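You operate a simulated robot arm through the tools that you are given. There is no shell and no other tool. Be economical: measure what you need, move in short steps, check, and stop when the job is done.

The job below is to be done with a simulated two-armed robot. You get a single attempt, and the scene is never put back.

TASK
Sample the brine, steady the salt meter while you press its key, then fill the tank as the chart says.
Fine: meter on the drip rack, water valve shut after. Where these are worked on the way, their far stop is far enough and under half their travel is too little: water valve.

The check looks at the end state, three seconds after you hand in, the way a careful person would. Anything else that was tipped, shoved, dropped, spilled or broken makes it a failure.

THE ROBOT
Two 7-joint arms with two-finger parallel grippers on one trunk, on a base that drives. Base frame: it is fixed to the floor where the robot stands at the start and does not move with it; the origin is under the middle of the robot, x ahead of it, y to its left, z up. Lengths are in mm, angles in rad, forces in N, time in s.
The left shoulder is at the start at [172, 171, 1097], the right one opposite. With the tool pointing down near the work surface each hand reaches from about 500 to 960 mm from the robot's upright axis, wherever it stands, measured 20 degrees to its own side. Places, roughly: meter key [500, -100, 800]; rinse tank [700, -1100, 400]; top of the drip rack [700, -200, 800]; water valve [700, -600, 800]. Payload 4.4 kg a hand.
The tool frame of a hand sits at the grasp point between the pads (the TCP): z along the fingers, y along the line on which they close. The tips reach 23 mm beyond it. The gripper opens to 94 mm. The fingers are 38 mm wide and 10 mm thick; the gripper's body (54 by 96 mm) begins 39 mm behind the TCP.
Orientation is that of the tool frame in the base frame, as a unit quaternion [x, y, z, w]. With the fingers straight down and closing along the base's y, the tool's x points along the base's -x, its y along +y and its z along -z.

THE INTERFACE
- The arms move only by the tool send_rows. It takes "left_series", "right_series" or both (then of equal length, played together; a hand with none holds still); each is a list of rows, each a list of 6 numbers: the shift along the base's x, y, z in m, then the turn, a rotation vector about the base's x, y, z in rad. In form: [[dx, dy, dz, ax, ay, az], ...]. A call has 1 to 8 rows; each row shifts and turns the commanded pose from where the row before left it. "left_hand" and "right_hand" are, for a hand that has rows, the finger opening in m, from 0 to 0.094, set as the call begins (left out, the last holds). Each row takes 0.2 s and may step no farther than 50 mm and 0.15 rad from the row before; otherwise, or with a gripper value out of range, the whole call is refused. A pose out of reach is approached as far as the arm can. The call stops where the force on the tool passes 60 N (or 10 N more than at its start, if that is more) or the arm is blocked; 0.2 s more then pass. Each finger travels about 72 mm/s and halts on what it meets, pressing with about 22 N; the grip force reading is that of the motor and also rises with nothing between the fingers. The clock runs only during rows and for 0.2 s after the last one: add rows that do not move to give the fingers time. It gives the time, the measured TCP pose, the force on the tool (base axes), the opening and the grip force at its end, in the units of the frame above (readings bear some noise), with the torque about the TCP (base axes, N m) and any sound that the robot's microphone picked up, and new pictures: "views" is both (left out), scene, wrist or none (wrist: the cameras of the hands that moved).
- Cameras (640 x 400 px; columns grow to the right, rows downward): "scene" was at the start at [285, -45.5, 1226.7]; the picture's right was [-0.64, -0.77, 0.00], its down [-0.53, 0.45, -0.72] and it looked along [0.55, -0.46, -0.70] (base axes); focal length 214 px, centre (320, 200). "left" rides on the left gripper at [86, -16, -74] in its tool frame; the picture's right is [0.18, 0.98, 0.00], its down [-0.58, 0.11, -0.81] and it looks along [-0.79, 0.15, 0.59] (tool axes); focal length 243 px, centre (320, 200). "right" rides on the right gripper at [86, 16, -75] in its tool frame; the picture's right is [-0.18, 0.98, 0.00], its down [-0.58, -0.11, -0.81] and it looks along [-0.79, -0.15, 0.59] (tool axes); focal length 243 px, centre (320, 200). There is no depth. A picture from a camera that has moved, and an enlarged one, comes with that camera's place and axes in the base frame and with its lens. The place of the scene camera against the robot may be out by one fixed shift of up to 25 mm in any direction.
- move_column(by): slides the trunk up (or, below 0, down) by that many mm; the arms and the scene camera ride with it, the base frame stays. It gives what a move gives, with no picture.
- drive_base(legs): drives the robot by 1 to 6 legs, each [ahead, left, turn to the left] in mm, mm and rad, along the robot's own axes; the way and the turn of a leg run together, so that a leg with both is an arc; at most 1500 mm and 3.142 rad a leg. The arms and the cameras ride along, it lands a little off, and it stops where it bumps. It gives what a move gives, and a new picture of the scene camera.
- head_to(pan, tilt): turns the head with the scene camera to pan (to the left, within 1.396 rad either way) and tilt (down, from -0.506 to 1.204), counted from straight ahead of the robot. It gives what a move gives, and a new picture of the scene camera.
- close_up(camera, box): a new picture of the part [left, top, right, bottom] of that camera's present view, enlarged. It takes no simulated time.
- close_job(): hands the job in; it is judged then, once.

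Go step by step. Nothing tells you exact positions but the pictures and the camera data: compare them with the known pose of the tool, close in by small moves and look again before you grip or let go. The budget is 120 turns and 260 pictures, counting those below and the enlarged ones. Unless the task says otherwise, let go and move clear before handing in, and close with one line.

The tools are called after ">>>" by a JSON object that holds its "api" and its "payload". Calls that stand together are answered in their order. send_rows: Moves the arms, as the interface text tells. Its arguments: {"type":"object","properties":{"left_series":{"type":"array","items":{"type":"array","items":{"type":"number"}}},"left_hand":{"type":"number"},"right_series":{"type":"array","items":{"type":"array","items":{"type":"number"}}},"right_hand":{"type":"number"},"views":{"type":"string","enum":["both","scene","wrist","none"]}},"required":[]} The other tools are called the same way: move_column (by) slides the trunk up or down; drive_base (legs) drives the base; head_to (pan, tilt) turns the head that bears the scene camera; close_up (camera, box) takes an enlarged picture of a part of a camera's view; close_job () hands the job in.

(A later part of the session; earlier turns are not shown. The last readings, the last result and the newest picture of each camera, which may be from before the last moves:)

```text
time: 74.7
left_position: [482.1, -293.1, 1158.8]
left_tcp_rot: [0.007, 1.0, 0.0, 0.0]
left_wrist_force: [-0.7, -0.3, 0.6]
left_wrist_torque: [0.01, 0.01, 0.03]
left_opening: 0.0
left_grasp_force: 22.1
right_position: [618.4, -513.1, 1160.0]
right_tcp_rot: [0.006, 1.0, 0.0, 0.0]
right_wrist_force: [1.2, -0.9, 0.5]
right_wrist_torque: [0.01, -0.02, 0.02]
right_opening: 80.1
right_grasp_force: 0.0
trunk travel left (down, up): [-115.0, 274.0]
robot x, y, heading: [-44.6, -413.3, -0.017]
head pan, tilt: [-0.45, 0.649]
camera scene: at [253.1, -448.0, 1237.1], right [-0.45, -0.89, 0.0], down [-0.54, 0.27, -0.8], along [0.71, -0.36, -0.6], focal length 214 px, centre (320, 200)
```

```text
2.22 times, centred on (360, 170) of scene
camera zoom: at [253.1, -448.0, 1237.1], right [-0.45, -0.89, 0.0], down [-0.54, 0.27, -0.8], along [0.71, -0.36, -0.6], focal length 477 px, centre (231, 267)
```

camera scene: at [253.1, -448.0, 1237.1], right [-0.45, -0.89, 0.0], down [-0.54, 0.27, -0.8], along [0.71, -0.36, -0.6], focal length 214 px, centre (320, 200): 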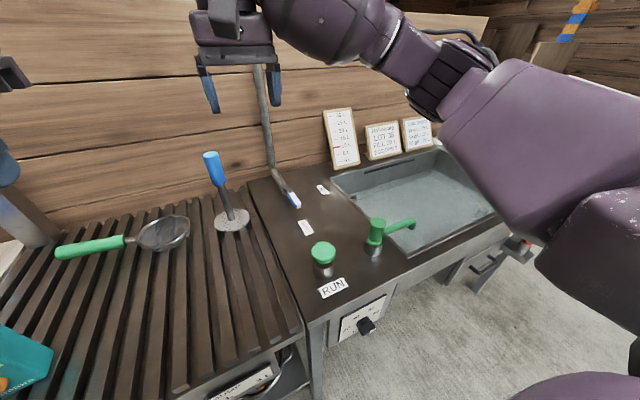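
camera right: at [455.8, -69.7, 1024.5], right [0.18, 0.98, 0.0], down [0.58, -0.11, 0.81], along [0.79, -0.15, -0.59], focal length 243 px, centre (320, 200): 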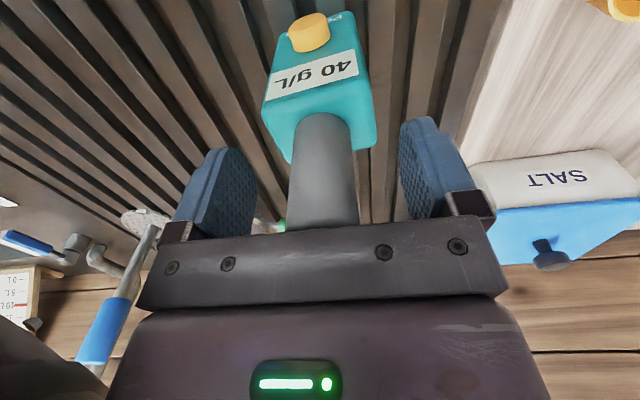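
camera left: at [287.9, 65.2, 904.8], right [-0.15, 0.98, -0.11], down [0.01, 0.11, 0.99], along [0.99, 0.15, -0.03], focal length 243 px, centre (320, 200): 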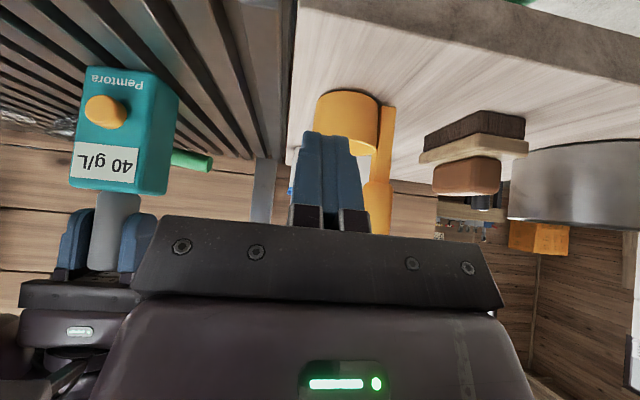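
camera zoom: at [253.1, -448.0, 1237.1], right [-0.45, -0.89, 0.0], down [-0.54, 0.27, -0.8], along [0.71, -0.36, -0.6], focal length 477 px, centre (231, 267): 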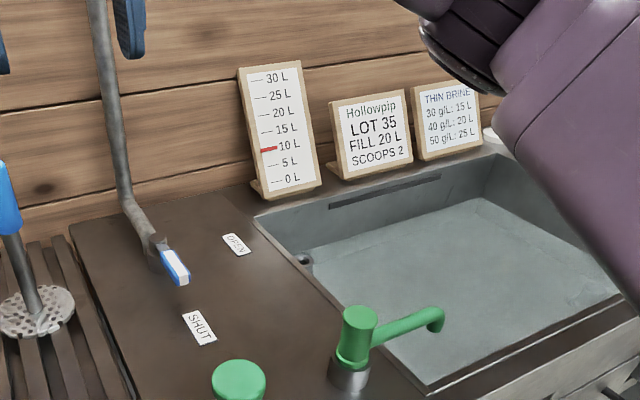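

The valve lever's end is at about [695, -613, 848], pivot near [778, -605]; it points to SHUT and opens toward −y. I'll straddle the lever loosely with the right hand, first moving above it.

>>> {"api": "send_rows", "payload": {"right_series": [[0.03, -0.03, 0, 0, 0, 0], [0.03, -0.03, 0, 0, 0, 0], [0.03, -0.03, 0, 0, 0, 0], [0.01, -0.008, -0.045, 0, 0, 0], [0, 0, -0.045, 0, 0, 0], [0, 0, -0.045, 0, 0, 0], [0, 0, -0.045, 0, 0, 0]], "right_hand": 0.06}}

```text
time: 76.3
left_position: [483.0, -293.1, 1156.6]
left_tcp_rot: [0.007, 1.0, 0.0, -0.001]
left_wrist_force: [-0.6, 0.2, -1.0]
left_wrist_torque: [0.0, 0.04, -0.05]
left_opening: 0.0
left_grasp_force: 22.0
right_position: [717.7, -611.0, 977.0]
right_tcp_rot: [0.007, 1.0, 0.0, -0.001]
right_wrist_force: [-0.6, 0.7, 0.5]
right_wrist_torque: [0.03, 0.02, -0.03]
right_opening: 60.0
right_grasp_force: 0.1
trunk travel left (down, up): [-115.0, 274.0]
robot x, y, heading: [-47.3, -415.2, -0.012]
head pan, tilt: [-0.45, 0.649]
camera scene: at [254.2, -448.3, 1236.6], right [-0.45, -0.89, 0.0], down [-0.54, 0.27, -0.8], along [0.71, -0.36, -0.61], focal length 214 px, centre (320, 200)
camera right: at [632.2, -594.0, 1050.6], right [0.2, 0.98, 0.0], down [0.58, -0.12, 0.81], along [0.79, -0.16, -0.59], focal length 243 px, centre (320, 200)
```

scene: 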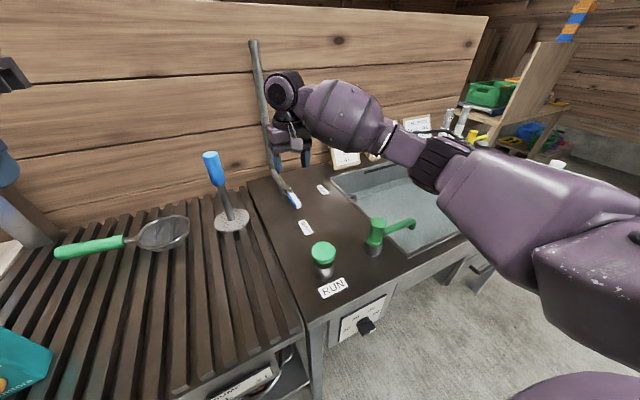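
right: 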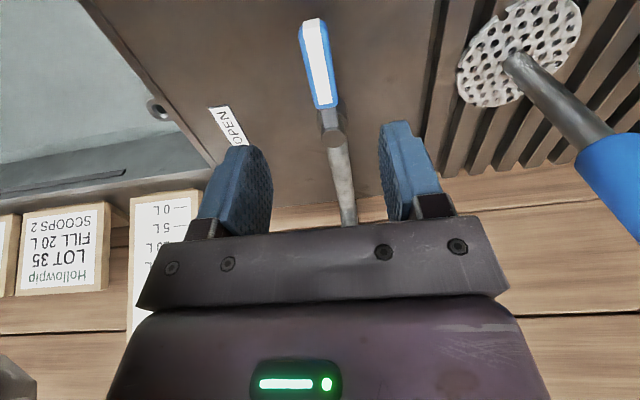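

>>> {"api": "send_rows", "payload": {"right_series": [[0.005, -0.001, -0.04, 0, 0, 0], [0, 0, -0.035, 0, 0, 0]]}}

>>> {"api": "close_up", "payload": {"camera": "scene", "box": [230, 120, 390, 240]}}

```text
time: 76.9
left_position: [482.1, -293.9, 1157.0]
left_tcp_rot: [0.007, 1.0, 0.001, 0.0]
left_wrist_force: [-0.6, 0.0, -0.4]
left_wrist_torque: [0.01, 0.01, 0.0]
left_opening: 0.1
left_grasp_force: 21.8
right_position: [723.8, -612.5, 901.4]
right_tcp_rot: [0.007, 1.0, -0.001, -0.001]
right_wrist_force: [0.4, -0.8, 0.3]
right_wrist_torque: [0.02, -0.03, 0.0]
right_opening: 59.9
right_grasp_force: 0.1
trunk travel left (down, up): [-115.0, 274.0]
robot x, y, heading: [-45.3, -412.9, -0.011]
head pan, tilt: [-0.45, 0.649]
camera scene: at [253.3, -448.2, 1237.0], right [-0.45, -0.89, 0.0], down [-0.54, 0.27, -0.8], along [0.71, -0.36, -0.6], focal length 214 px, centre (320, 200)
camera right: at [636.9, -594.3, 976.8], right [0.2, 0.98, 0.0], down [0.58, -0.12, 0.81], along [0.79, -0.16, -0.59], focal length 243 px, centre (320, 200)
```

scene: 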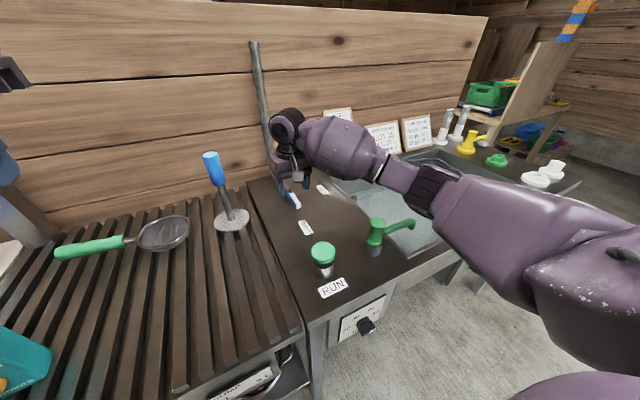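
right: 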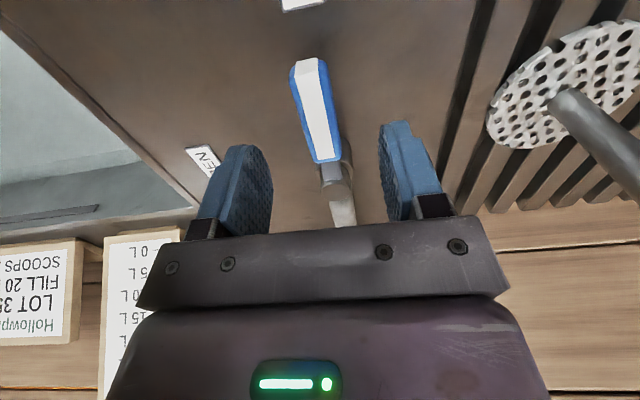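

```text
3.33 times, centred on (310, 180) of scene
camera zoom: at [253.3, -448.2, 1237.0], right [-0.45, -0.89, 0.0], down [-0.54, 0.27, -0.8], along [0.71, -0.36, -0.6], focal length 715 px, centre (353, 267)
```

zoom: 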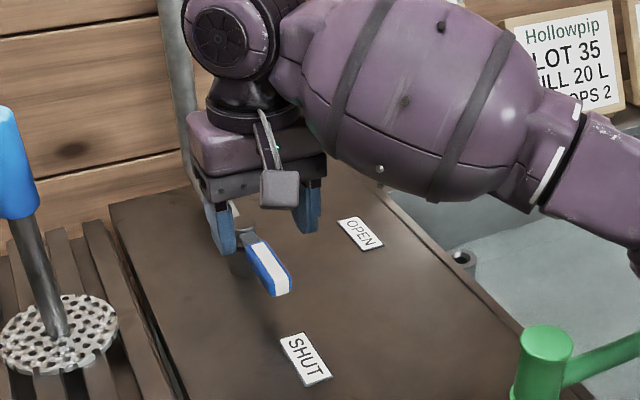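

Lever end is [694, -612, 844], the grip runs to x≈768. Descending to straddle it.

>>> {"api": "send_rows", "payload": {"right_series": [[0, 0, -0.03, 0, 0, 0], [0, 0, -0.025, 0, 0, 0], [0, 0, -0.003, 0, 0, 0]], "views": "none"}}

>>> {"api": "send_rows", "payload": {"right_series": [[0, 0, 0, 0, 0, 0], [0, 0, 0, 0, 0, 0]], "right_hand": 0.034}}

>>> {"api": "close_up", "payload": {"camera": "scene", "box": [230, 90, 390, 210]}}

```text
time: 77.7
left_position: [481.1, -293.1, 1158.9]
left_tcp_rot: [0.007, 1.0, 0.0, 0.001]
left_wrist_force: [-0.8, 0.4, 0.7]
left_wrist_torque: [-0.01, 0.01, -0.04]
left_opening: 0.1
left_grasp_force: 22.1
right_position: [722.4, -612.5, 845.6]
right_tcp_rot: [0.006, 1.0, 0.0, 0.0]
right_wrist_force: [-0.4, -0.1, 0.7]
right_wrist_torque: [0.0, 0.01, 0.01]
right_opening: 60.1
right_grasp_force: 0.1
trunk travel left (down, up): [-115.0, 274.0]
robot x, y, heading: [-47.3, -413.0, -0.021]
head pan, tilt: [-0.45, 0.649]
```

```text
time: 78.3
left_position: [482.1, -294.3, 1158.3]
left_tcp_rot: [0.007, 1.0, 0.0, 0.0]
left_wrist_force: [0.2, 0.0, 0.3]
left_wrist_torque: [-0.02, -0.01, 0.0]
left_opening: 0.0
left_grasp_force: 22.2
right_position: [721.9, -611.9, 845.7]
right_tcp_rot: [0.007, 1.0, 0.0, 0.0]
right_wrist_force: [0.3, -0.6, -0.6]
right_wrist_torque: [0.01, -0.03, -0.01]
right_opening: 34.1
right_grasp_force: 0.2
trunk travel left (down, up): [-115.0, 274.0]
robot x, y, heading: [-49.2, -415.0, -0.013]
head pan, tilt: [-0.45, 0.649]
camera scene: at [253.1, -448.1, 1237.1], right [-0.45, -0.89, 0.0], down [-0.54, 0.27, -0.8], along [0.71, -0.36, -0.6], focal length 214 px, centre (320, 200)
camera right: at [635.5, -594.5, 919.9], right [0.2, 0.98, 0.0], down [0.58, -0.12, 0.81], along [0.79, -0.16, -0.59], focal length 243 px, centre (320, 200)
```

scene: 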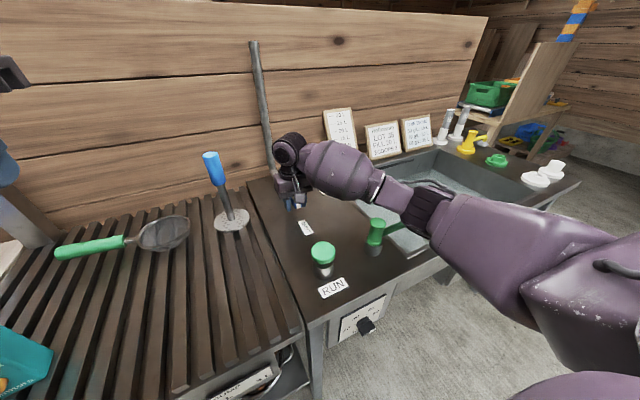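
right: 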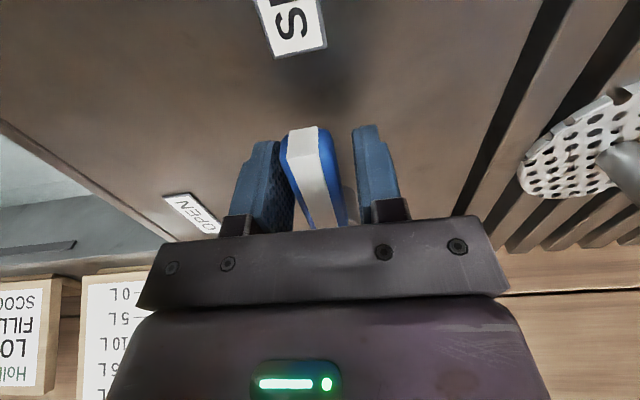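

```text
3.33 times, centred on (310, 150) of scene
camera zoom: at [253.1, -448.1, 1237.1], right [-0.45, -0.89, 0.0], down [-0.54, 0.27, -0.8], along [0.71, -0.36, -0.6], focal length 715 px, centre (353, 367)
```

zoom: 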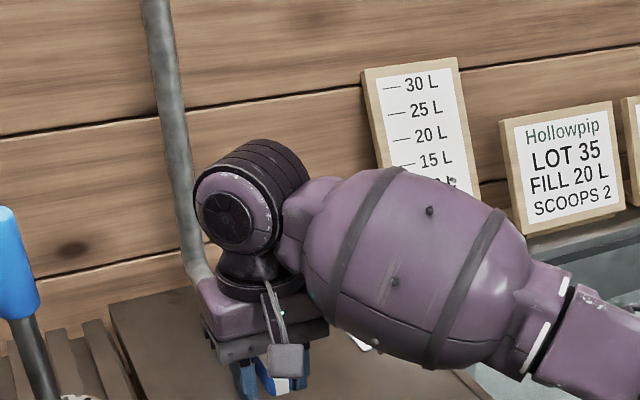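

Lever is straddled. Sweeping the hand through the arc toward OPEN, first 8 steps.

>>> {"api": "send_rows", "payload": {"right_series": [[0.00055, -0.00843, 0, 0, 0, 0.13], [0.00163, -0.00828, 0, 0, 0, 0.13], [0.0027, -0.008, 0, 0, 0, 0.13], [0.00371, -0.00759, 0, 0, 0, 0.13], [0.00466, -0.00704, 0, 0, 0, 0.13], [0.00554, -0.00637, 0, 0, 0, 0.13], [0.00631, -0.0056, 0, 0, 0, 0.13], [0.00698, -0.00475, 0, 0, 0, 0.13]], "views": "wrist"}}

>>> {"api": "close_up", "payload": {"camera": "scene", "box": [230, 90, 390, 210]}}

```text
time: 80.1
left_position: [482.3, -293.6, 1158.6]
left_tcp_rot: [0.008, 1.0, 0.0, 0.0]
left_wrist_force: [-0.3, -0.1, 0.9]
left_wrist_torque: [-0.01, 0.02, 0.0]
left_opening: 0.0
left_grasp_force: 21.8
right_position: [756.7, -666.9, 845.2]
right_tcp_rot: [-0.492, 0.87, 0.0, -0.001]
right_wrist_force: [-0.6, 1.2, 0.6]
right_wrist_torque: [0.0, 0.01, 0.0]
right_opening: 34.1
right_grasp_force: 0.5
trunk travel left (down, up): [-115.0, 274.0]
robot x, y, heading: [-48.8, -415.9, -0.018]
head pan, tilt: [-0.45, 0.649]
camera right: at [697.4, -733.1, 920.6], right [-0.75, 0.67, 0.0], down [0.39, 0.44, 0.81], along [0.54, 0.6, -0.59], focal length 243 px, centre (320, 200)
```

right: 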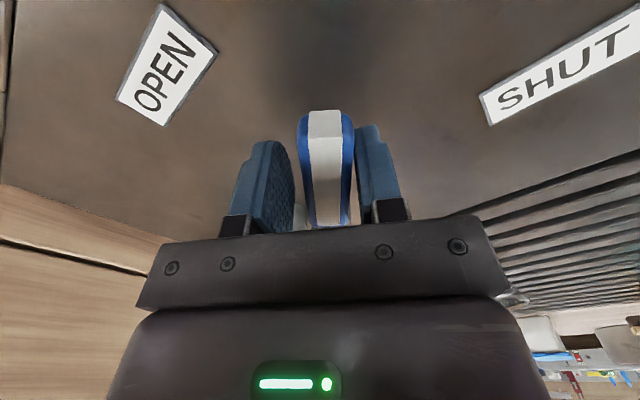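

```text
3.33 times, centred on (310, 150) of scene
camera zoom: at [253.0, -448.1, 1237.1], right [-0.45, -0.89, 0.0], down [-0.54, 0.27, -0.8], along [0.71, -0.36, -0.6], focal length 715 px, centre (353, 367)
```

zoom: 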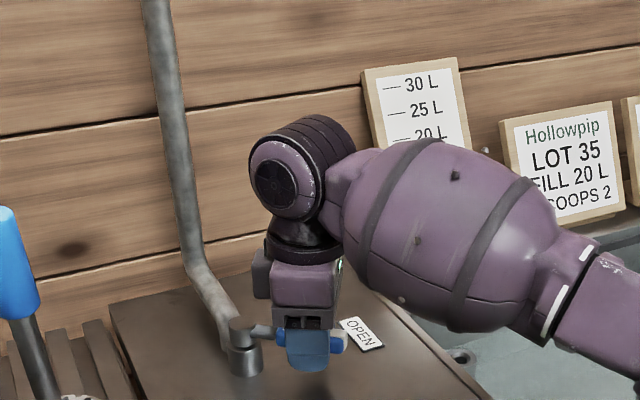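

The lever follows nicely. Completing the arc to the OPEN stop.

>>> {"api": "send_rows", "payload": {"right_series": [[0.00756, -0.00379, 0, 0, 0, 0.13], [0.00797, -0.00278, 0, 0, 0, 0.13], [0.00827, -0.00173, 0, 0, 0, 0.13], [0.00842, -0.00064, 0, 0, 0, 0.13], [0.005, 0, 0, 0, 0, 0]], "views": "wrist"}}

>>> {"api": "close_up", "payload": {"camera": "scene", "box": [230, 90, 390, 210]}}

```text
time: 81.3
left_position: [482.1, -293.6, 1158.7]
left_tcp_rot: [0.007, 1.0, 0.0, 0.0]
left_wrist_force: [0.5, 0.4, -1.1]
left_wrist_torque: [0.0, 0.01, -0.05]
left_opening: 0.0
left_grasp_force: 21.8
right_position: [791.4, -677.1, 845.1]
right_tcp_rot: [-0.699, 0.715, 0.0, -0.001]
right_wrist_force: [-0.7, -0.1, -0.4]
right_wrist_torque: [-0.03, 0.0, -0.01]
right_opening: 34.3
right_grasp_force: 0.5
trunk travel left (down, up): [-115.0, 274.0]
robot x, y, heading: [-49.2, -411.7, -0.012]
head pan, tilt: [-0.45, 0.649]
camera right: at [773.6, -763.3, 919.9], right [-0.98, 0.21, 0.0], down [0.12, 0.58, 0.81], along [0.17, 0.79, -0.59], focal length 243 px, centre (320, 200)
```

right: 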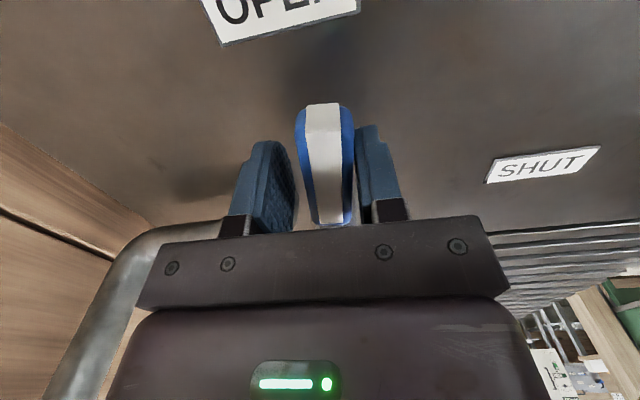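

```text
3.33 times, centred on (310, 150) of scene
camera zoom: at [253.2, -448.0, 1237.1], right [-0.45, -0.89, 0.0], down [-0.54, 0.27, -0.8], along [0.71, -0.36, -0.6], focal length 715 px, centre (353, 367)
```

zoom: 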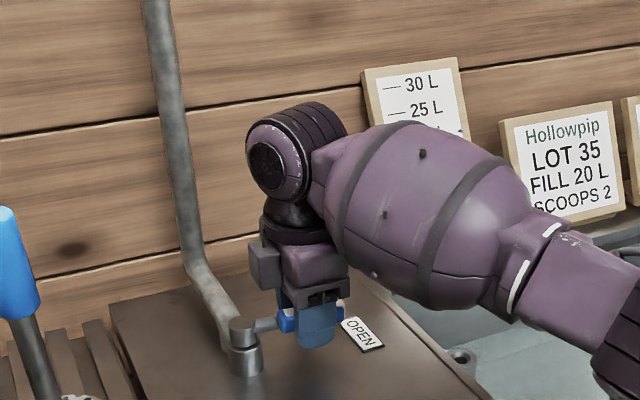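

I'll nudge a little further to feel the stop.

>>> {"api": "send_rows", "payload": {"right_series": [[0.005, 0, 0, 0, 0, 0.05], [0.005, 0.0005, 0, 0, 0, 0.05]], "views": "wrist"}}

```text
time: 81.9
left_position: [481.4, -294.5, 1159.5]
left_tcp_rot: [0.007, 1.0, 0.0, 0.0]
left_wrist_force: [0.6, 1.0, -0.1]
left_wrist_torque: [0.01, -0.03, 0.0]
left_opening: 0.0
left_grasp_force: 21.6
right_position: [801.0, -676.3, 846.5]
right_tcp_rot: [0.733, -0.68, 0.0, 0.0]
right_wrist_force: [-4.1, 0.5, -1.0]
right_wrist_torque: [-0.03, 0.01, -0.11]
right_opening: 35.9
right_grasp_force: 2.2
trunk travel left (down, up): [-115.0, 274.0]
robot x, y, heading: [-46.3, -415.2, -0.013]
head pan, tilt: [-0.45, 0.649]
camera right: at [791.5, -764.0, 920.2], right [-0.99, 0.11, 0.0], down [0.06, 0.59, 0.81], along [0.09, 0.8, -0.59], focal length 243 px, centre (320, 200)
```

right: 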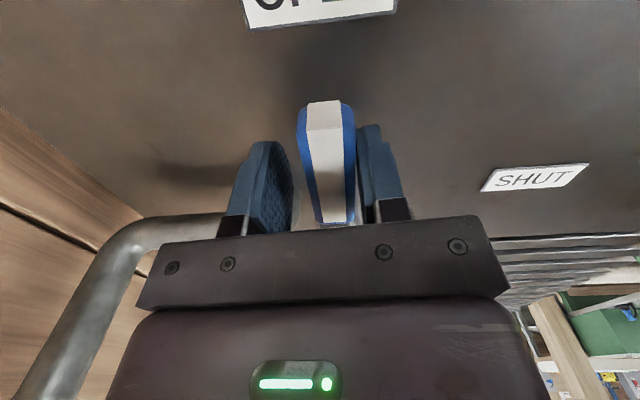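

Stop felt. I'll open the fingers and lift clear so the gauge can be read.

>>> {"api": "send_rows", "payload": {"right_series": [[-0.008, 0, 0, 0, 0, 0], [0, 0, 0.045, 0, 0, 0], [0, 0, 0.045, 0, 0, 0], [0, 0.02, 0.045, 0, 0, 0]], "right_hand": 0.06, "views": "scene"}}

>>> {"api": "close_up", "payload": {"camera": "scene", "box": [260, 90, 420, 210]}}

```text
time: 82.9
left_position: [481.0, -293.1, 1159.3]
left_tcp_rot: [0.007, 1.0, 0.0, 0.001]
left_wrist_force: [-0.5, 0.8, -0.2]
left_wrist_torque: [-0.03, -0.02, -0.04]
left_opening: 0.0
left_grasp_force: 22.2
right_position: [795.7, -658.5, 983.9]
right_tcp_rot: [0.733, -0.68, 0.001, 0.0]
right_wrist_force: [0.8, 0.3, 1.3]
right_wrist_torque: [-0.01, 0.0, -0.01]
right_opening: 60.3
right_grasp_force: 0.0
trunk travel left (down, up): [-115.0, 274.0]
robot x, y, heading: [-49.2, -408.6, -0.013]
head pan, tilt: [-0.45, 0.649]
camera scene: at [252.1, -447.2, 1237.5], right [-0.45, -0.89, 0.0], down [-0.54, 0.27, -0.8], along [0.71, -0.36, -0.6], focal length 214 px, centre (320, 200)
```

scene: 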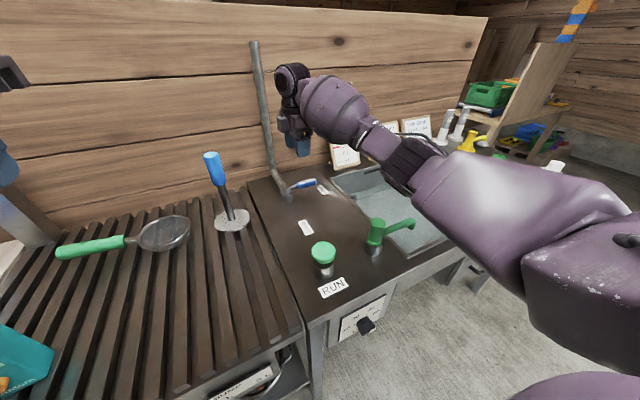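

```text
3.33 times, centred on (340, 150) of scene
camera zoom: at [252.1, -447.2, 1237.5], right [-0.45, -0.89, 0.0], down [-0.54, 0.27, -0.8], along [0.71, -0.36, -0.6], focal length 715 px, centre (253, 367)
```

zoom: 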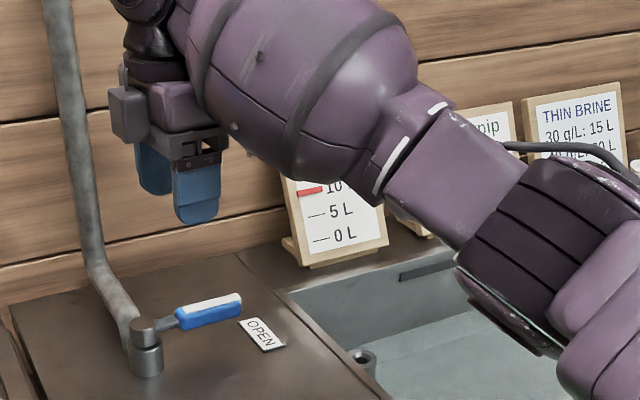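

Valve is at OPEN, marker still about 10 L. I'll put the right hand back astride the lever ready to close, while raising and yawing the left hand so its camera can watch the gauge.

>>> {"api": "send_rows", "payload": {"left_series": [[0, 0, 0.03, 0, 0, -0.135], [0, 0, 0.03, 0, 0, -0.135], [0, 0, 0.03, 0, 0, -0.135], [0, 0, 0.03, 0, 0, -0.135], [0, 0, 0.03, 0, 0, -0.135], [0, 0, 0.03, 0, 0, -0.135], [0, 0, 0.03, 0, 0, -0.135], [0, 0, 0, 0, 0, -0.135]], "right_series": [[0, -0.02, -0.02, 0, 0, 0], [0, 0, -0.03, 0, 0, 0], [0, 0, -0.03, 0, 0, 0], [0, 0, -0.03, 0, 0, 0], [0, 0, -0.026, 0, 0, 0], [0, 0, 0, 0, 0, 0], [0, 0, 0, 0, 0, 0], [0, 0, 0, 0, 0, 0]]}}

```text
time: 84.7
left_position: [482.1, -296.0, 1367.4]
left_tcp_rot: [0.521, 0.853, -0.001, -0.001]
left_wrist_force: [1.3, -0.1, 0.1]
left_wrist_torque: [-0.01, 0.0, -0.01]
left_opening: 0.0
left_grasp_force: 21.7
right_position: [796.4, -675.1, 845.1]
right_tcp_rot: [0.733, -0.68, -0.001, 0.001]
right_wrist_force: [0.1, -0.3, 0.0]
right_wrist_torque: [-0.01, 0.0, -0.01]
right_opening: 59.8
right_grasp_force: 0.0
trunk travel left (down, up): [-115.0, 274.0]
robot x, y, heading: [-43.7, -413.2, -0.018]
head pan, tilt: [-0.45, 0.649]
camera scene: at [254.0, -447.9, 1236.6], right [-0.45, -0.89, 0.0], down [-0.54, 0.27, -0.8], along [0.71, -0.36, -0.6], focal length 214 px, centre (320, 200)
camera right: at [785.9, -762.6, 919.2], right [-0.99, 0.11, 0.0], down [0.07, 0.59, 0.81], along [0.09, 0.8, -0.59], focal length 243 px, centre (320, 200)
camera left: at [428.7, -226.2, 1442.2], right [0.79, 0.61, 0.0], down [0.36, -0.47, 0.81], along [0.49, -0.64, -0.59], focal length 243 px, centre (320, 200)
```

scene: 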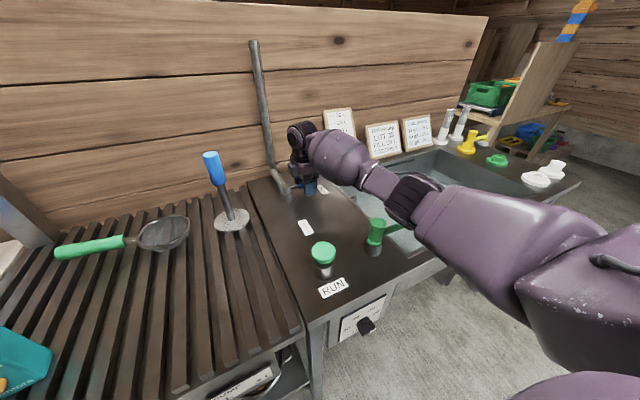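
right: 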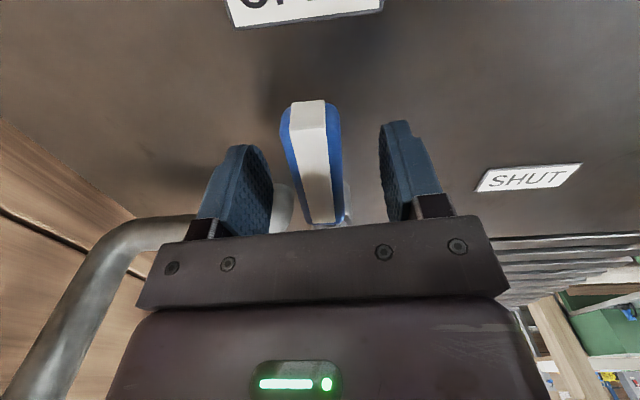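
left: 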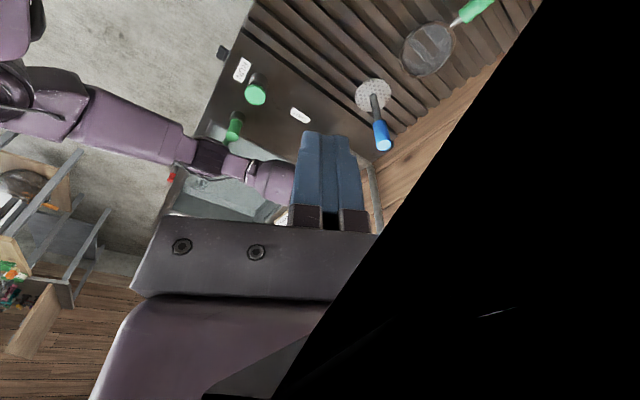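

The gauge is hidden behind the left gripper plate; I'll tilt the left hand's view up while narrowing the right fingers around the lever.

>>> {"api": "send_rows", "payload": {"left_series": [[0, 0, 0.015, -0.115, -0.061, 0], [0, 0, 0.015, -0.115, -0.061, 0], [0, 0, 0.015, -0.115, -0.061, 0], [0, 0, 0.015, -0.115, -0.061, 0]], "right_series": [[0, 0, 0, 0, 0, 0], [0, 0, 0, 0, 0, 0], [0, 0, 0, 0, 0, 0], [0, 0, 0, 0, 0, 0]], "right_hand": 0.036, "views": "none"}}

>>> {"api": "close_up", "payload": {"camera": "left", "box": [0, 0, 640, 400]}}

>>> {"api": "close_up", "payload": {"camera": "scene", "box": [260, 90, 420, 210]}}

```text
time: 85.7
left_position: [481.4, -293.9, 1427.7]
left_tcp_rot: [0.502, 0.825, -0.133, 0.222]
left_wrist_force: [0.7, -0.8, 0.1]
left_wrist_torque: [0.01, 0.02, 0.0]
left_opening: 0.1
left_grasp_force: 21.8
right_position: [795.3, -675.6, 846.3]
right_tcp_rot: [0.733, -0.68, 0.001, 0.0]
right_wrist_force: [0.2, -0.3, 0.0]
right_wrist_torque: [-0.01, -0.03, 0.03]
right_opening: 36.0
right_grasp_force: 0.0
trunk travel left (down, up): [-115.0, 274.0]
robot x, y, heading: [-48.3, -411.7, -0.018]
head pan, tilt: [-0.45, 0.649]
```

```text
1.00 times, centred on (320, 200) of left (not enlarged: the box is as wide or as high as the picture)
camera zoom: at [415.2, -202.2, 1450.1], right [0.8, 0.6, -0.09], down [0.14, -0.04, 0.99], along [0.59, -0.8, -0.12], focal length 243 px, centre (320, 200)
```

zoom: 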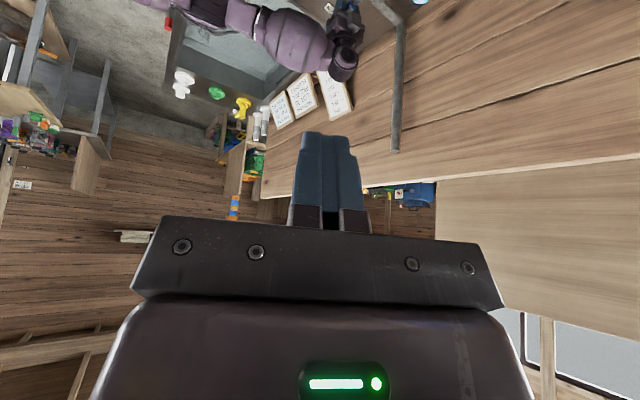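

```text
3.33 times, centred on (340, 150) of scene
camera zoom: at [253.3, -448.0, 1237.0], right [-0.45, -0.89, 0.0], down [-0.54, 0.27, -0.8], along [0.71, -0.36, -0.6], focal length 715 px, centre (253, 367)
```

zoom: 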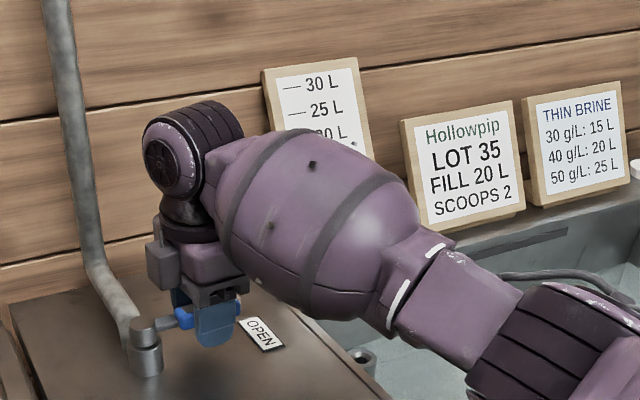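

>>> {"api": "close_up", "payload": {"camera": "left", "box": [300, 60, 364, 124]}}

```text
6.25 times, centred on (332, 92) of left
camera zoom: at [415.2, -202.2, 1450.1], right [0.8, 0.6, -0.09], down [0.14, -0.04, 0.99], along [0.59, -0.8, -0.12], focal length 1516 px, centre (245, 875)
```

zoom: 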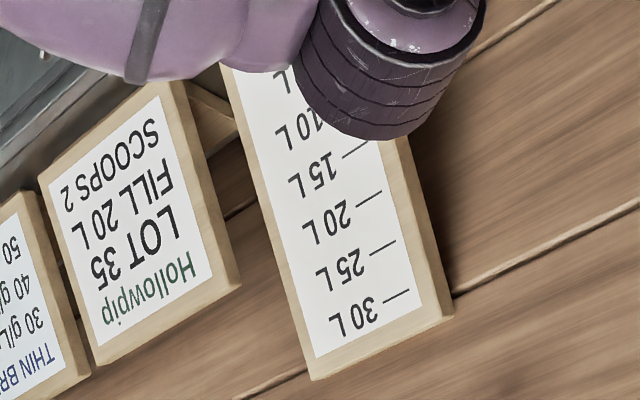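

From here the gauge is readable above about 13 L. Now I wait and watch.

>>> {"api": "send_rows", "payload": {"right_series": [[0, 0, 0, 0, 0, 0], [0, 0, 0, 0, 0, 0], [0, 0, 0, 0, 0, 0], [0, 0, 0, 0, 0, 0], [0, 0, 0, 0, 0, 0], [0, 0, 0, 0, 0, 0], [0, 0, 0, 0, 0, 0], [0, 0, 0, 0, 0, 0]], "views": "none"}}

>>> {"api": "close_up", "payload": {"camera": "left", "box": [300, 60, 364, 124]}}

```text
time: 87.5
left_position: [480.8, -293.6, 1428.2]
left_tcp_rot: [0.501, 0.826, -0.131, 0.223]
left_wrist_force: [0.1, 0.0, 0.4]
left_wrist_torque: [0.01, -0.01, -0.05]
left_opening: 0.0
left_grasp_force: 21.9
right_position: [795.7, -675.4, 845.6]
right_tcp_rot: [0.733, -0.68, 0.0, 0.0]
right_wrist_force: [-0.6, 0.4, 0.5]
right_wrist_torque: [0.02, 0.01, -0.04]
right_opening: 35.9
right_grasp_force: 0.0
trunk travel left (down, up): [-115.0, 274.0]
robot x, y, heading: [-45.7, -413.6, -0.013]
head pan, tilt: [-0.45, 0.649]
```

```text
6.25 times, centred on (332, 92) of left
camera zoom: at [414.9, -202.4, 1450.2], right [0.8, 0.59, -0.09], down [0.14, -0.04, 0.99], along [0.58, -0.8, -0.12], focal length 1516 px, centre (245, 875)
```

zoom: 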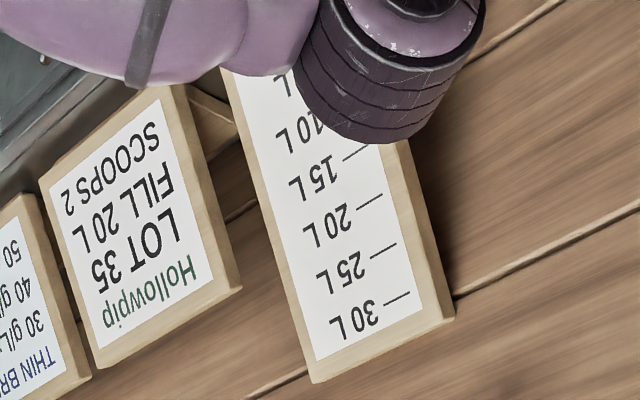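

>>> {"api": "send_rows", "payload": {"right_series": [[0, 0, 0, 0, 0, 0], [0, 0, 0, 0, 0, 0], [0, 0, 0, 0, 0, 0], [0, 0, 0, 0, 0, 0], [0, 0, 0, 0, 0, 0], [0, 0, 0, 0, 0, 0], [0, 0, 0, 0, 0, 0], [0, 0, 0, 0, 0, 0]], "views": "none"}}

>>> {"api": "close_up", "payload": {"camera": "left", "box": [300, 60, 364, 124]}}

>>> {"api": "close_up", "payload": {"camera": "left", "box": [160, 0, 360, 125]}}

```text
time: 89.3
left_position: [481.8, -294.2, 1428.4]
left_tcp_rot: [0.502, 0.825, -0.132, 0.222]
left_wrist_force: [-0.2, -0.8, 0.4]
left_wrist_torque: [0.0, -0.01, 0.03]
left_opening: 0.0
left_grasp_force: 21.6
right_position: [795.8, -676.2, 845.9]
right_tcp_rot: [0.733, -0.68, 0.0, 0.0]
right_wrist_force: [-0.2, 0.5, 0.2]
right_wrist_torque: [-0.01, 0.02, 0.0]
right_opening: 36.2
right_grasp_force: 0.1
trunk travel left (down, up): [-115.0, 274.0]
robot x, y, heading: [-44.1, -414.2, -0.018]
head pan, tilt: [-0.45, 0.649]
```

```text
6.25 times, centred on (332, 92) of left
camera zoom: at [414.9, -202.4, 1450.2], right [0.8, 0.59, -0.09], down [0.14, -0.04, 0.99], along [0.58, -0.8, -0.12], focal length 1516 px, centre (245, 875)
```

zoom: 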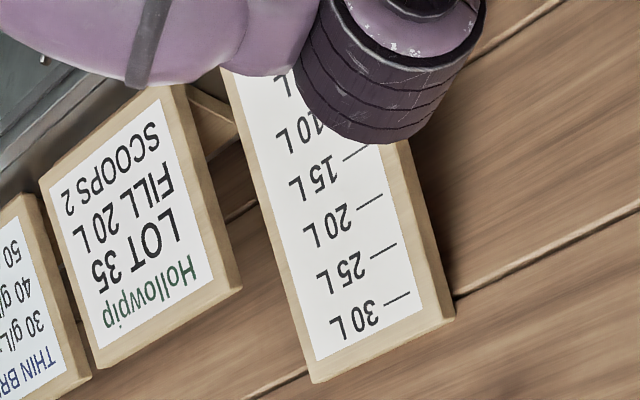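

```text
3.20 times, centred on (260, 62) of left
camera zoom: at [414.9, -202.4, 1450.2], right [0.8, 0.59, -0.09], down [0.14, -0.04, 0.99], along [0.58, -0.8, -0.12], focal length 776 px, centre (512, 640)
```

zoom: 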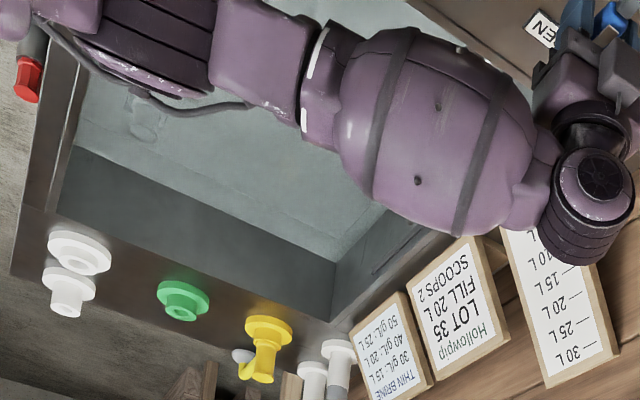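

The marker isn't yet in the visible part. I'll lift the right hand for a moment to see the marker.

>>> {"api": "send_rows", "payload": {"right_series": [[0, 0, 0.045, 0, 0, 0], [0, 0, 0.045, 0, 0, 0], [0, 0, 0.045, 0, 0, 0]], "right_hand": 0.06, "views": "none"}}

>>> {"api": "close_up", "payload": {"camera": "scene", "box": [260, 90, 420, 210]}}

>>> {"api": "close_up", "payload": {"camera": "left", "box": [160, 0, 360, 125]}}

```text
time: 90.1
left_position: [479.3, -294.3, 1429.1]
left_tcp_rot: [0.503, 0.825, -0.132, 0.222]
left_wrist_force: [-0.1, -0.9, 0.0]
left_wrist_torque: [0.01, 0.0, 0.02]
left_opening: 0.0
left_grasp_force: 21.7
right_position: [795.4, -674.7, 983.2]
right_tcp_rot: [0.734, -0.68, 0.001, 0.0]
right_wrist_force: [-0.6, -0.2, -0.2]
right_wrist_torque: [-0.03, -0.03, 0.01]
right_opening: 60.0
right_grasp_force: 0.0
trunk travel left (down, up): [-115.0, 274.0]
robot x, y, heading: [-45.1, -412.7, -0.013]
head pan, tilt: [-0.45, 0.649]
```

```text
3.33 times, centred on (340, 150) of scene
camera zoom: at [252.0, -447.7, 1237.6], right [-0.45, -0.89, 0.0], down [-0.54, 0.27, -0.8], along [0.71, -0.36, -0.6], focal length 715 px, centre (253, 367)
```

zoom: 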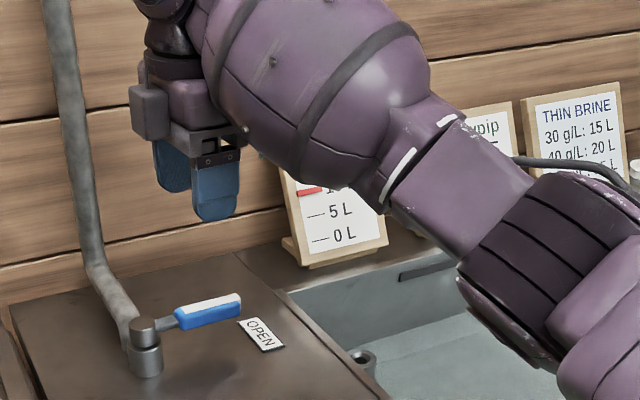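

```text
3.20 times, centred on (260, 62) of left
camera zoom: at [413.3, -201.8, 1451.0], right [0.8, 0.59, -0.09], down [0.14, -0.04, 0.99], along [0.59, -0.8, -0.12], focal length 776 px, centre (512, 640)
```

zoom: 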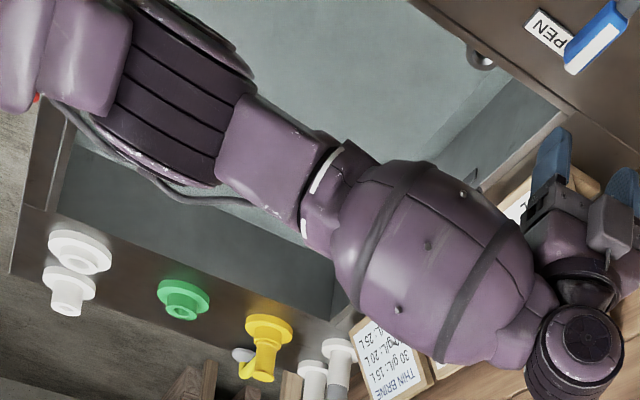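

The marker still reads 10 L with the valve open, so something else may be needed. I'll look closely at the tank, spout and RUN control.

>>> {"api": "close_up", "payload": {"camera": "scene", "box": [260, 160, 480, 300]}}

>>> {"api": "close_up", "payload": {"camera": "scene", "box": [290, 220, 410, 350]}}

>>> {"api": "close_up", "payload": {"camera": "left", "box": [150, 0, 450, 130]}}

```text
2.86 times, centred on (370, 230) of scene
camera zoom: at [252.0, -447.7, 1237.6], right [-0.45, -0.89, 0.0], down [-0.54, 0.27, -0.8], along [0.71, -0.36, -0.6], focal length 613 px, centre (177, 114)
```

zoom: 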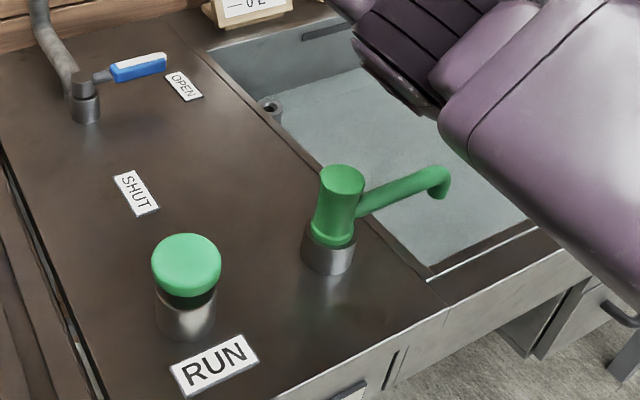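

```text
3.08 times, centred on (350, 285) of scene
camera zoom: at [252.0, -447.7, 1237.6], right [-0.45, -0.89, 0.0], down [-0.54, 0.27, -0.8], along [0.71, -0.36, -0.6], focal length 660 px, centre (228, -62)
```

zoom: 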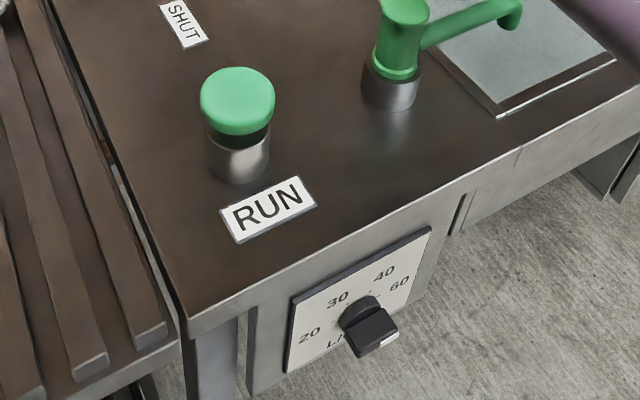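

```text
2.13 times, centred on (300, 65) of left
camera zoom: at [413.3, -201.8, 1451.0], right [0.8, 0.59, -0.09], down [0.14, -0.04, 0.99], along [0.59, -0.8, -0.12], focal length 518 px, centre (363, 488)
```

zoom: 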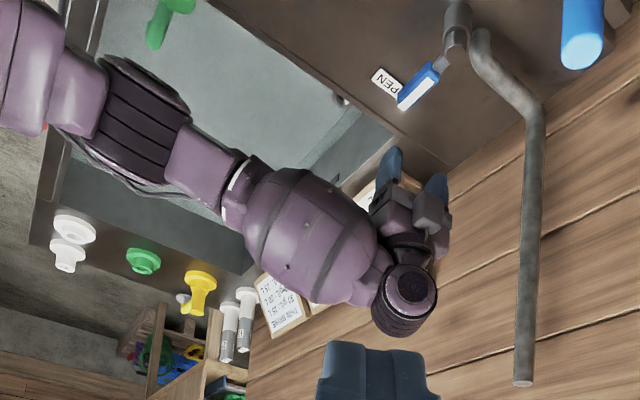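

>>> {"api": "close_up", "payload": {"camera": "scene", "box": [340, 290, 396, 346]}}

>>> {"api": "head_to", "payload": {"pan": -0.45, "tilt": 1.0}}

```text
7.14 times, centred on (368, 318) of scene
camera zoom: at [252.0, -447.7, 1237.6], right [-0.45, -0.89, 0.0], down [-0.54, 0.27, -0.8], along [0.71, -0.36, -0.6], focal length 1532 px, centre (-23, -643)
```

zoom: 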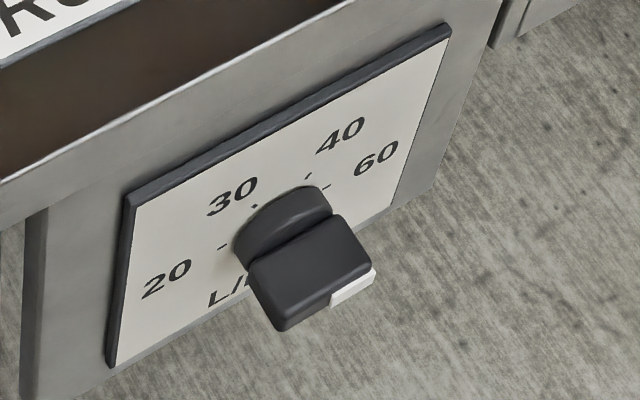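

```text
time: 90.9
left_position: [480.4, -294.4, 1427.8]
left_tcp_rot: [0.501, 0.826, -0.131, 0.222]
left_wrist_force: [-0.1, 0.3, -0.3]
left_wrist_torque: [0.03, 0.01, 0.0]
left_opening: 0.0
left_grasp_force: 21.9
right_position: [794.9, -675.2, 980.2]
right_tcp_rot: [0.733, -0.68, 0.0, 0.0]
right_wrist_force: [-0.3, -0.2, -0.3]
right_wrist_torque: [0.02, -0.01, 0.0]
right_opening: 60.1
right_grasp_force: 0.1
trunk travel left (down, up): [-115.0, 274.0]
robot x, y, heading: [-47.0, -415.1, -0.009]
head pan, tilt: [-0.45, 1.0]
camera scene: at [237.9, -440.4, 1209.4], right [-0.45, -0.89, 0.0], down [-0.75, 0.38, -0.54], along [0.48, -0.24, -0.84], focal length 214 px, centre (320, 200)
```

scene: 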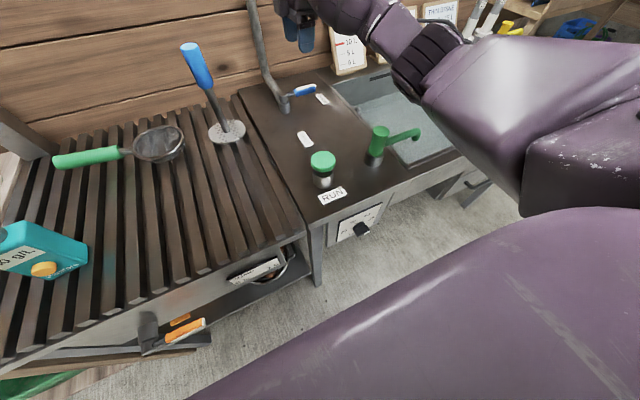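

>>> {"api": "close_up", "payload": {"camera": "scene", "box": [270, 20, 470, 190]}}

>>> {"api": "close_up", "payload": {"camera": "scene", "box": [330, 195, 400, 245]}}

>>> {"api": "close_up", "payload": {"camera": "scene", "box": [120, 240, 320, 360]}}

```text
2.35 times, centred on (370, 105) of scene
camera zoom: at [237.9, -440.4, 1209.4], right [-0.45, -0.89, 0.0], down [-0.75, 0.38, -0.54], along [0.48, -0.24, -0.84], focal length 505 px, centre (202, 424)
```

zoom: 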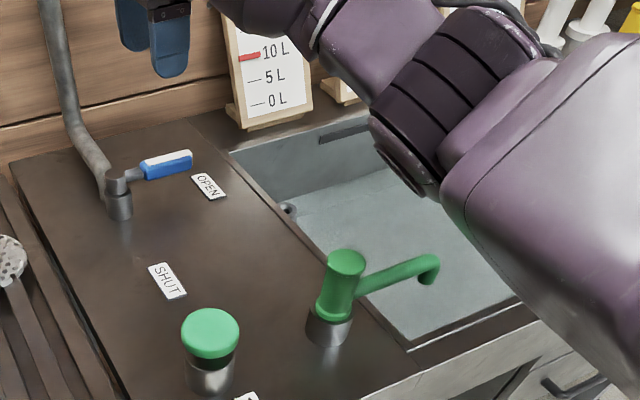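

```text
8.00 times, centred on (365, 220) of scene
camera zoom: at [237.9, -440.4, 1209.4], right [-0.45, -0.89, 0.0], down [-0.75, 0.38, -0.54], along [0.48, -0.24, -0.84], focal length 1716 px, centre (-40, 40)
```

zoom: 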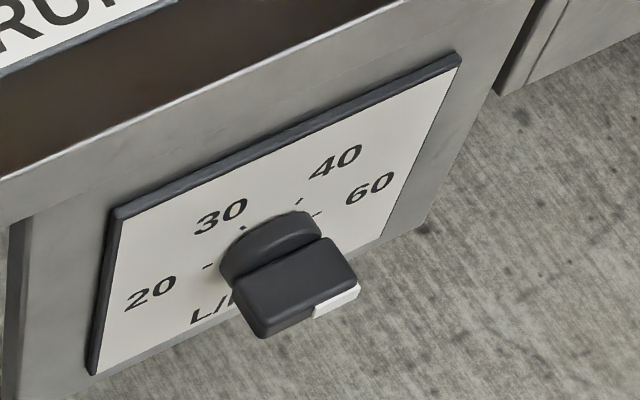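

```text
3.20 times, centred on (220, 300) of scene
camera zoom: at [237.9, -440.4, 1209.4], right [-0.45, -0.89, 0.0], down [-0.75, 0.38, -0.54], along [0.48, -0.24, -0.84], focal length 686 px, centre (640, -120)
```

zoom: 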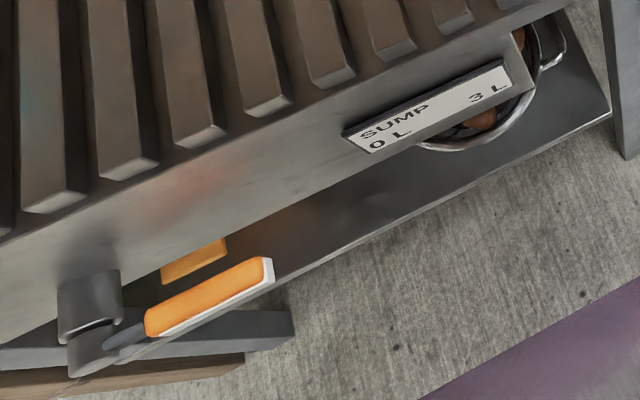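

>>> {"api": "close_up", "payload": {"camera": "scene", "box": [320, 25, 384, 75]}}

>>> {"api": "send_rows", "payload": {"right_series": [[0, 0, 0.0, 0, 0, 0], [0, 0, 0, 0, 0, 0], [0, 0, 0, 0, 0, 0], [0, 0, 0, 0, 0, 0], [0, 0, 0, 0, 0, 0], [0, 0, 0, 0, 0, 0], [0, 0, 0, 0, 0, 0], [0, 0, 0, 0, 0, 0]], "views": "none"}}

>>> {"api": "close_up", "payload": {"camera": "scene", "box": [320, 25, 384, 75]}}

```text
8.00 times, centred on (352, 50) of scene
camera zoom: at [237.9, -440.4, 1209.4], right [-0.45, -0.89, 0.0], down [-0.75, 0.38, -0.54], along [0.48, -0.24, -0.84], focal length 1716 px, centre (64, 1400)
```

zoom: 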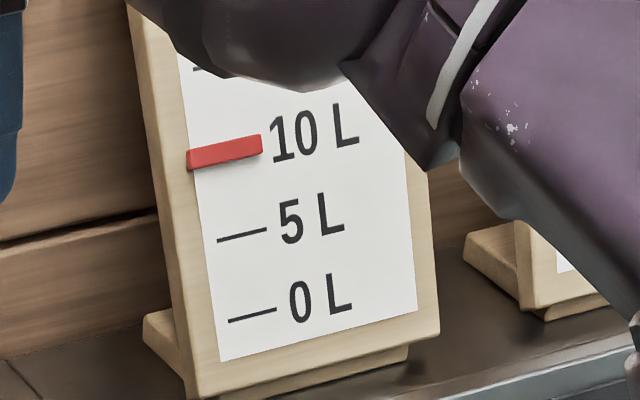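

```text
time: 92.7
left_position: [481.7, -293.9, 1428.6]
left_tcp_rot: [0.502, 0.826, -0.131, 0.222]
left_wrist_force: [-0.6, -0.1, 0.5]
left_wrist_torque: [-0.01, 0.01, 0.03]
left_opening: 0.0
left_grasp_force: 21.8
right_position: [795.5, -674.9, 981.3]
right_tcp_rot: [0.733, -0.68, 0.001, 0.0]
right_wrist_force: [0.0, -0.7, 0.5]
right_wrist_torque: [-0.02, 0.0, 0.01]
right_opening: 59.9
right_grasp_force: 0.1
trunk travel left (down, up): [-115.0, 274.0]
robot x, y, heading: [-45.6, -410.5, -0.012]
head pan, tilt: [-0.45, 1.0]
```

```text
8.00 times, centred on (352, 50) of scene
camera zoom: at [237.8, -440.4, 1209.4], right [-0.45, -0.89, 0.0], down [-0.75, 0.38, -0.54], along [0.48, -0.24, -0.84], focal length 1716 px, centre (64, 1400)
```

zoom: 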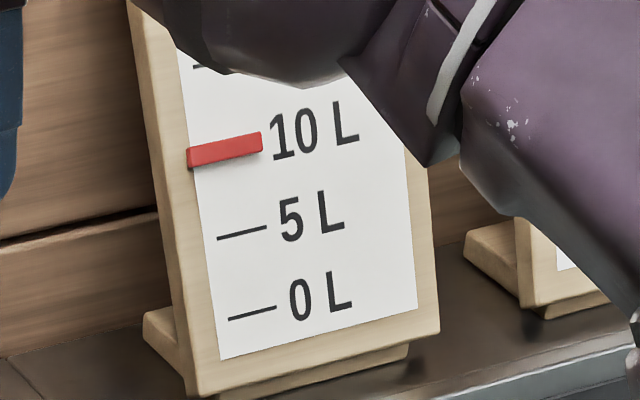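

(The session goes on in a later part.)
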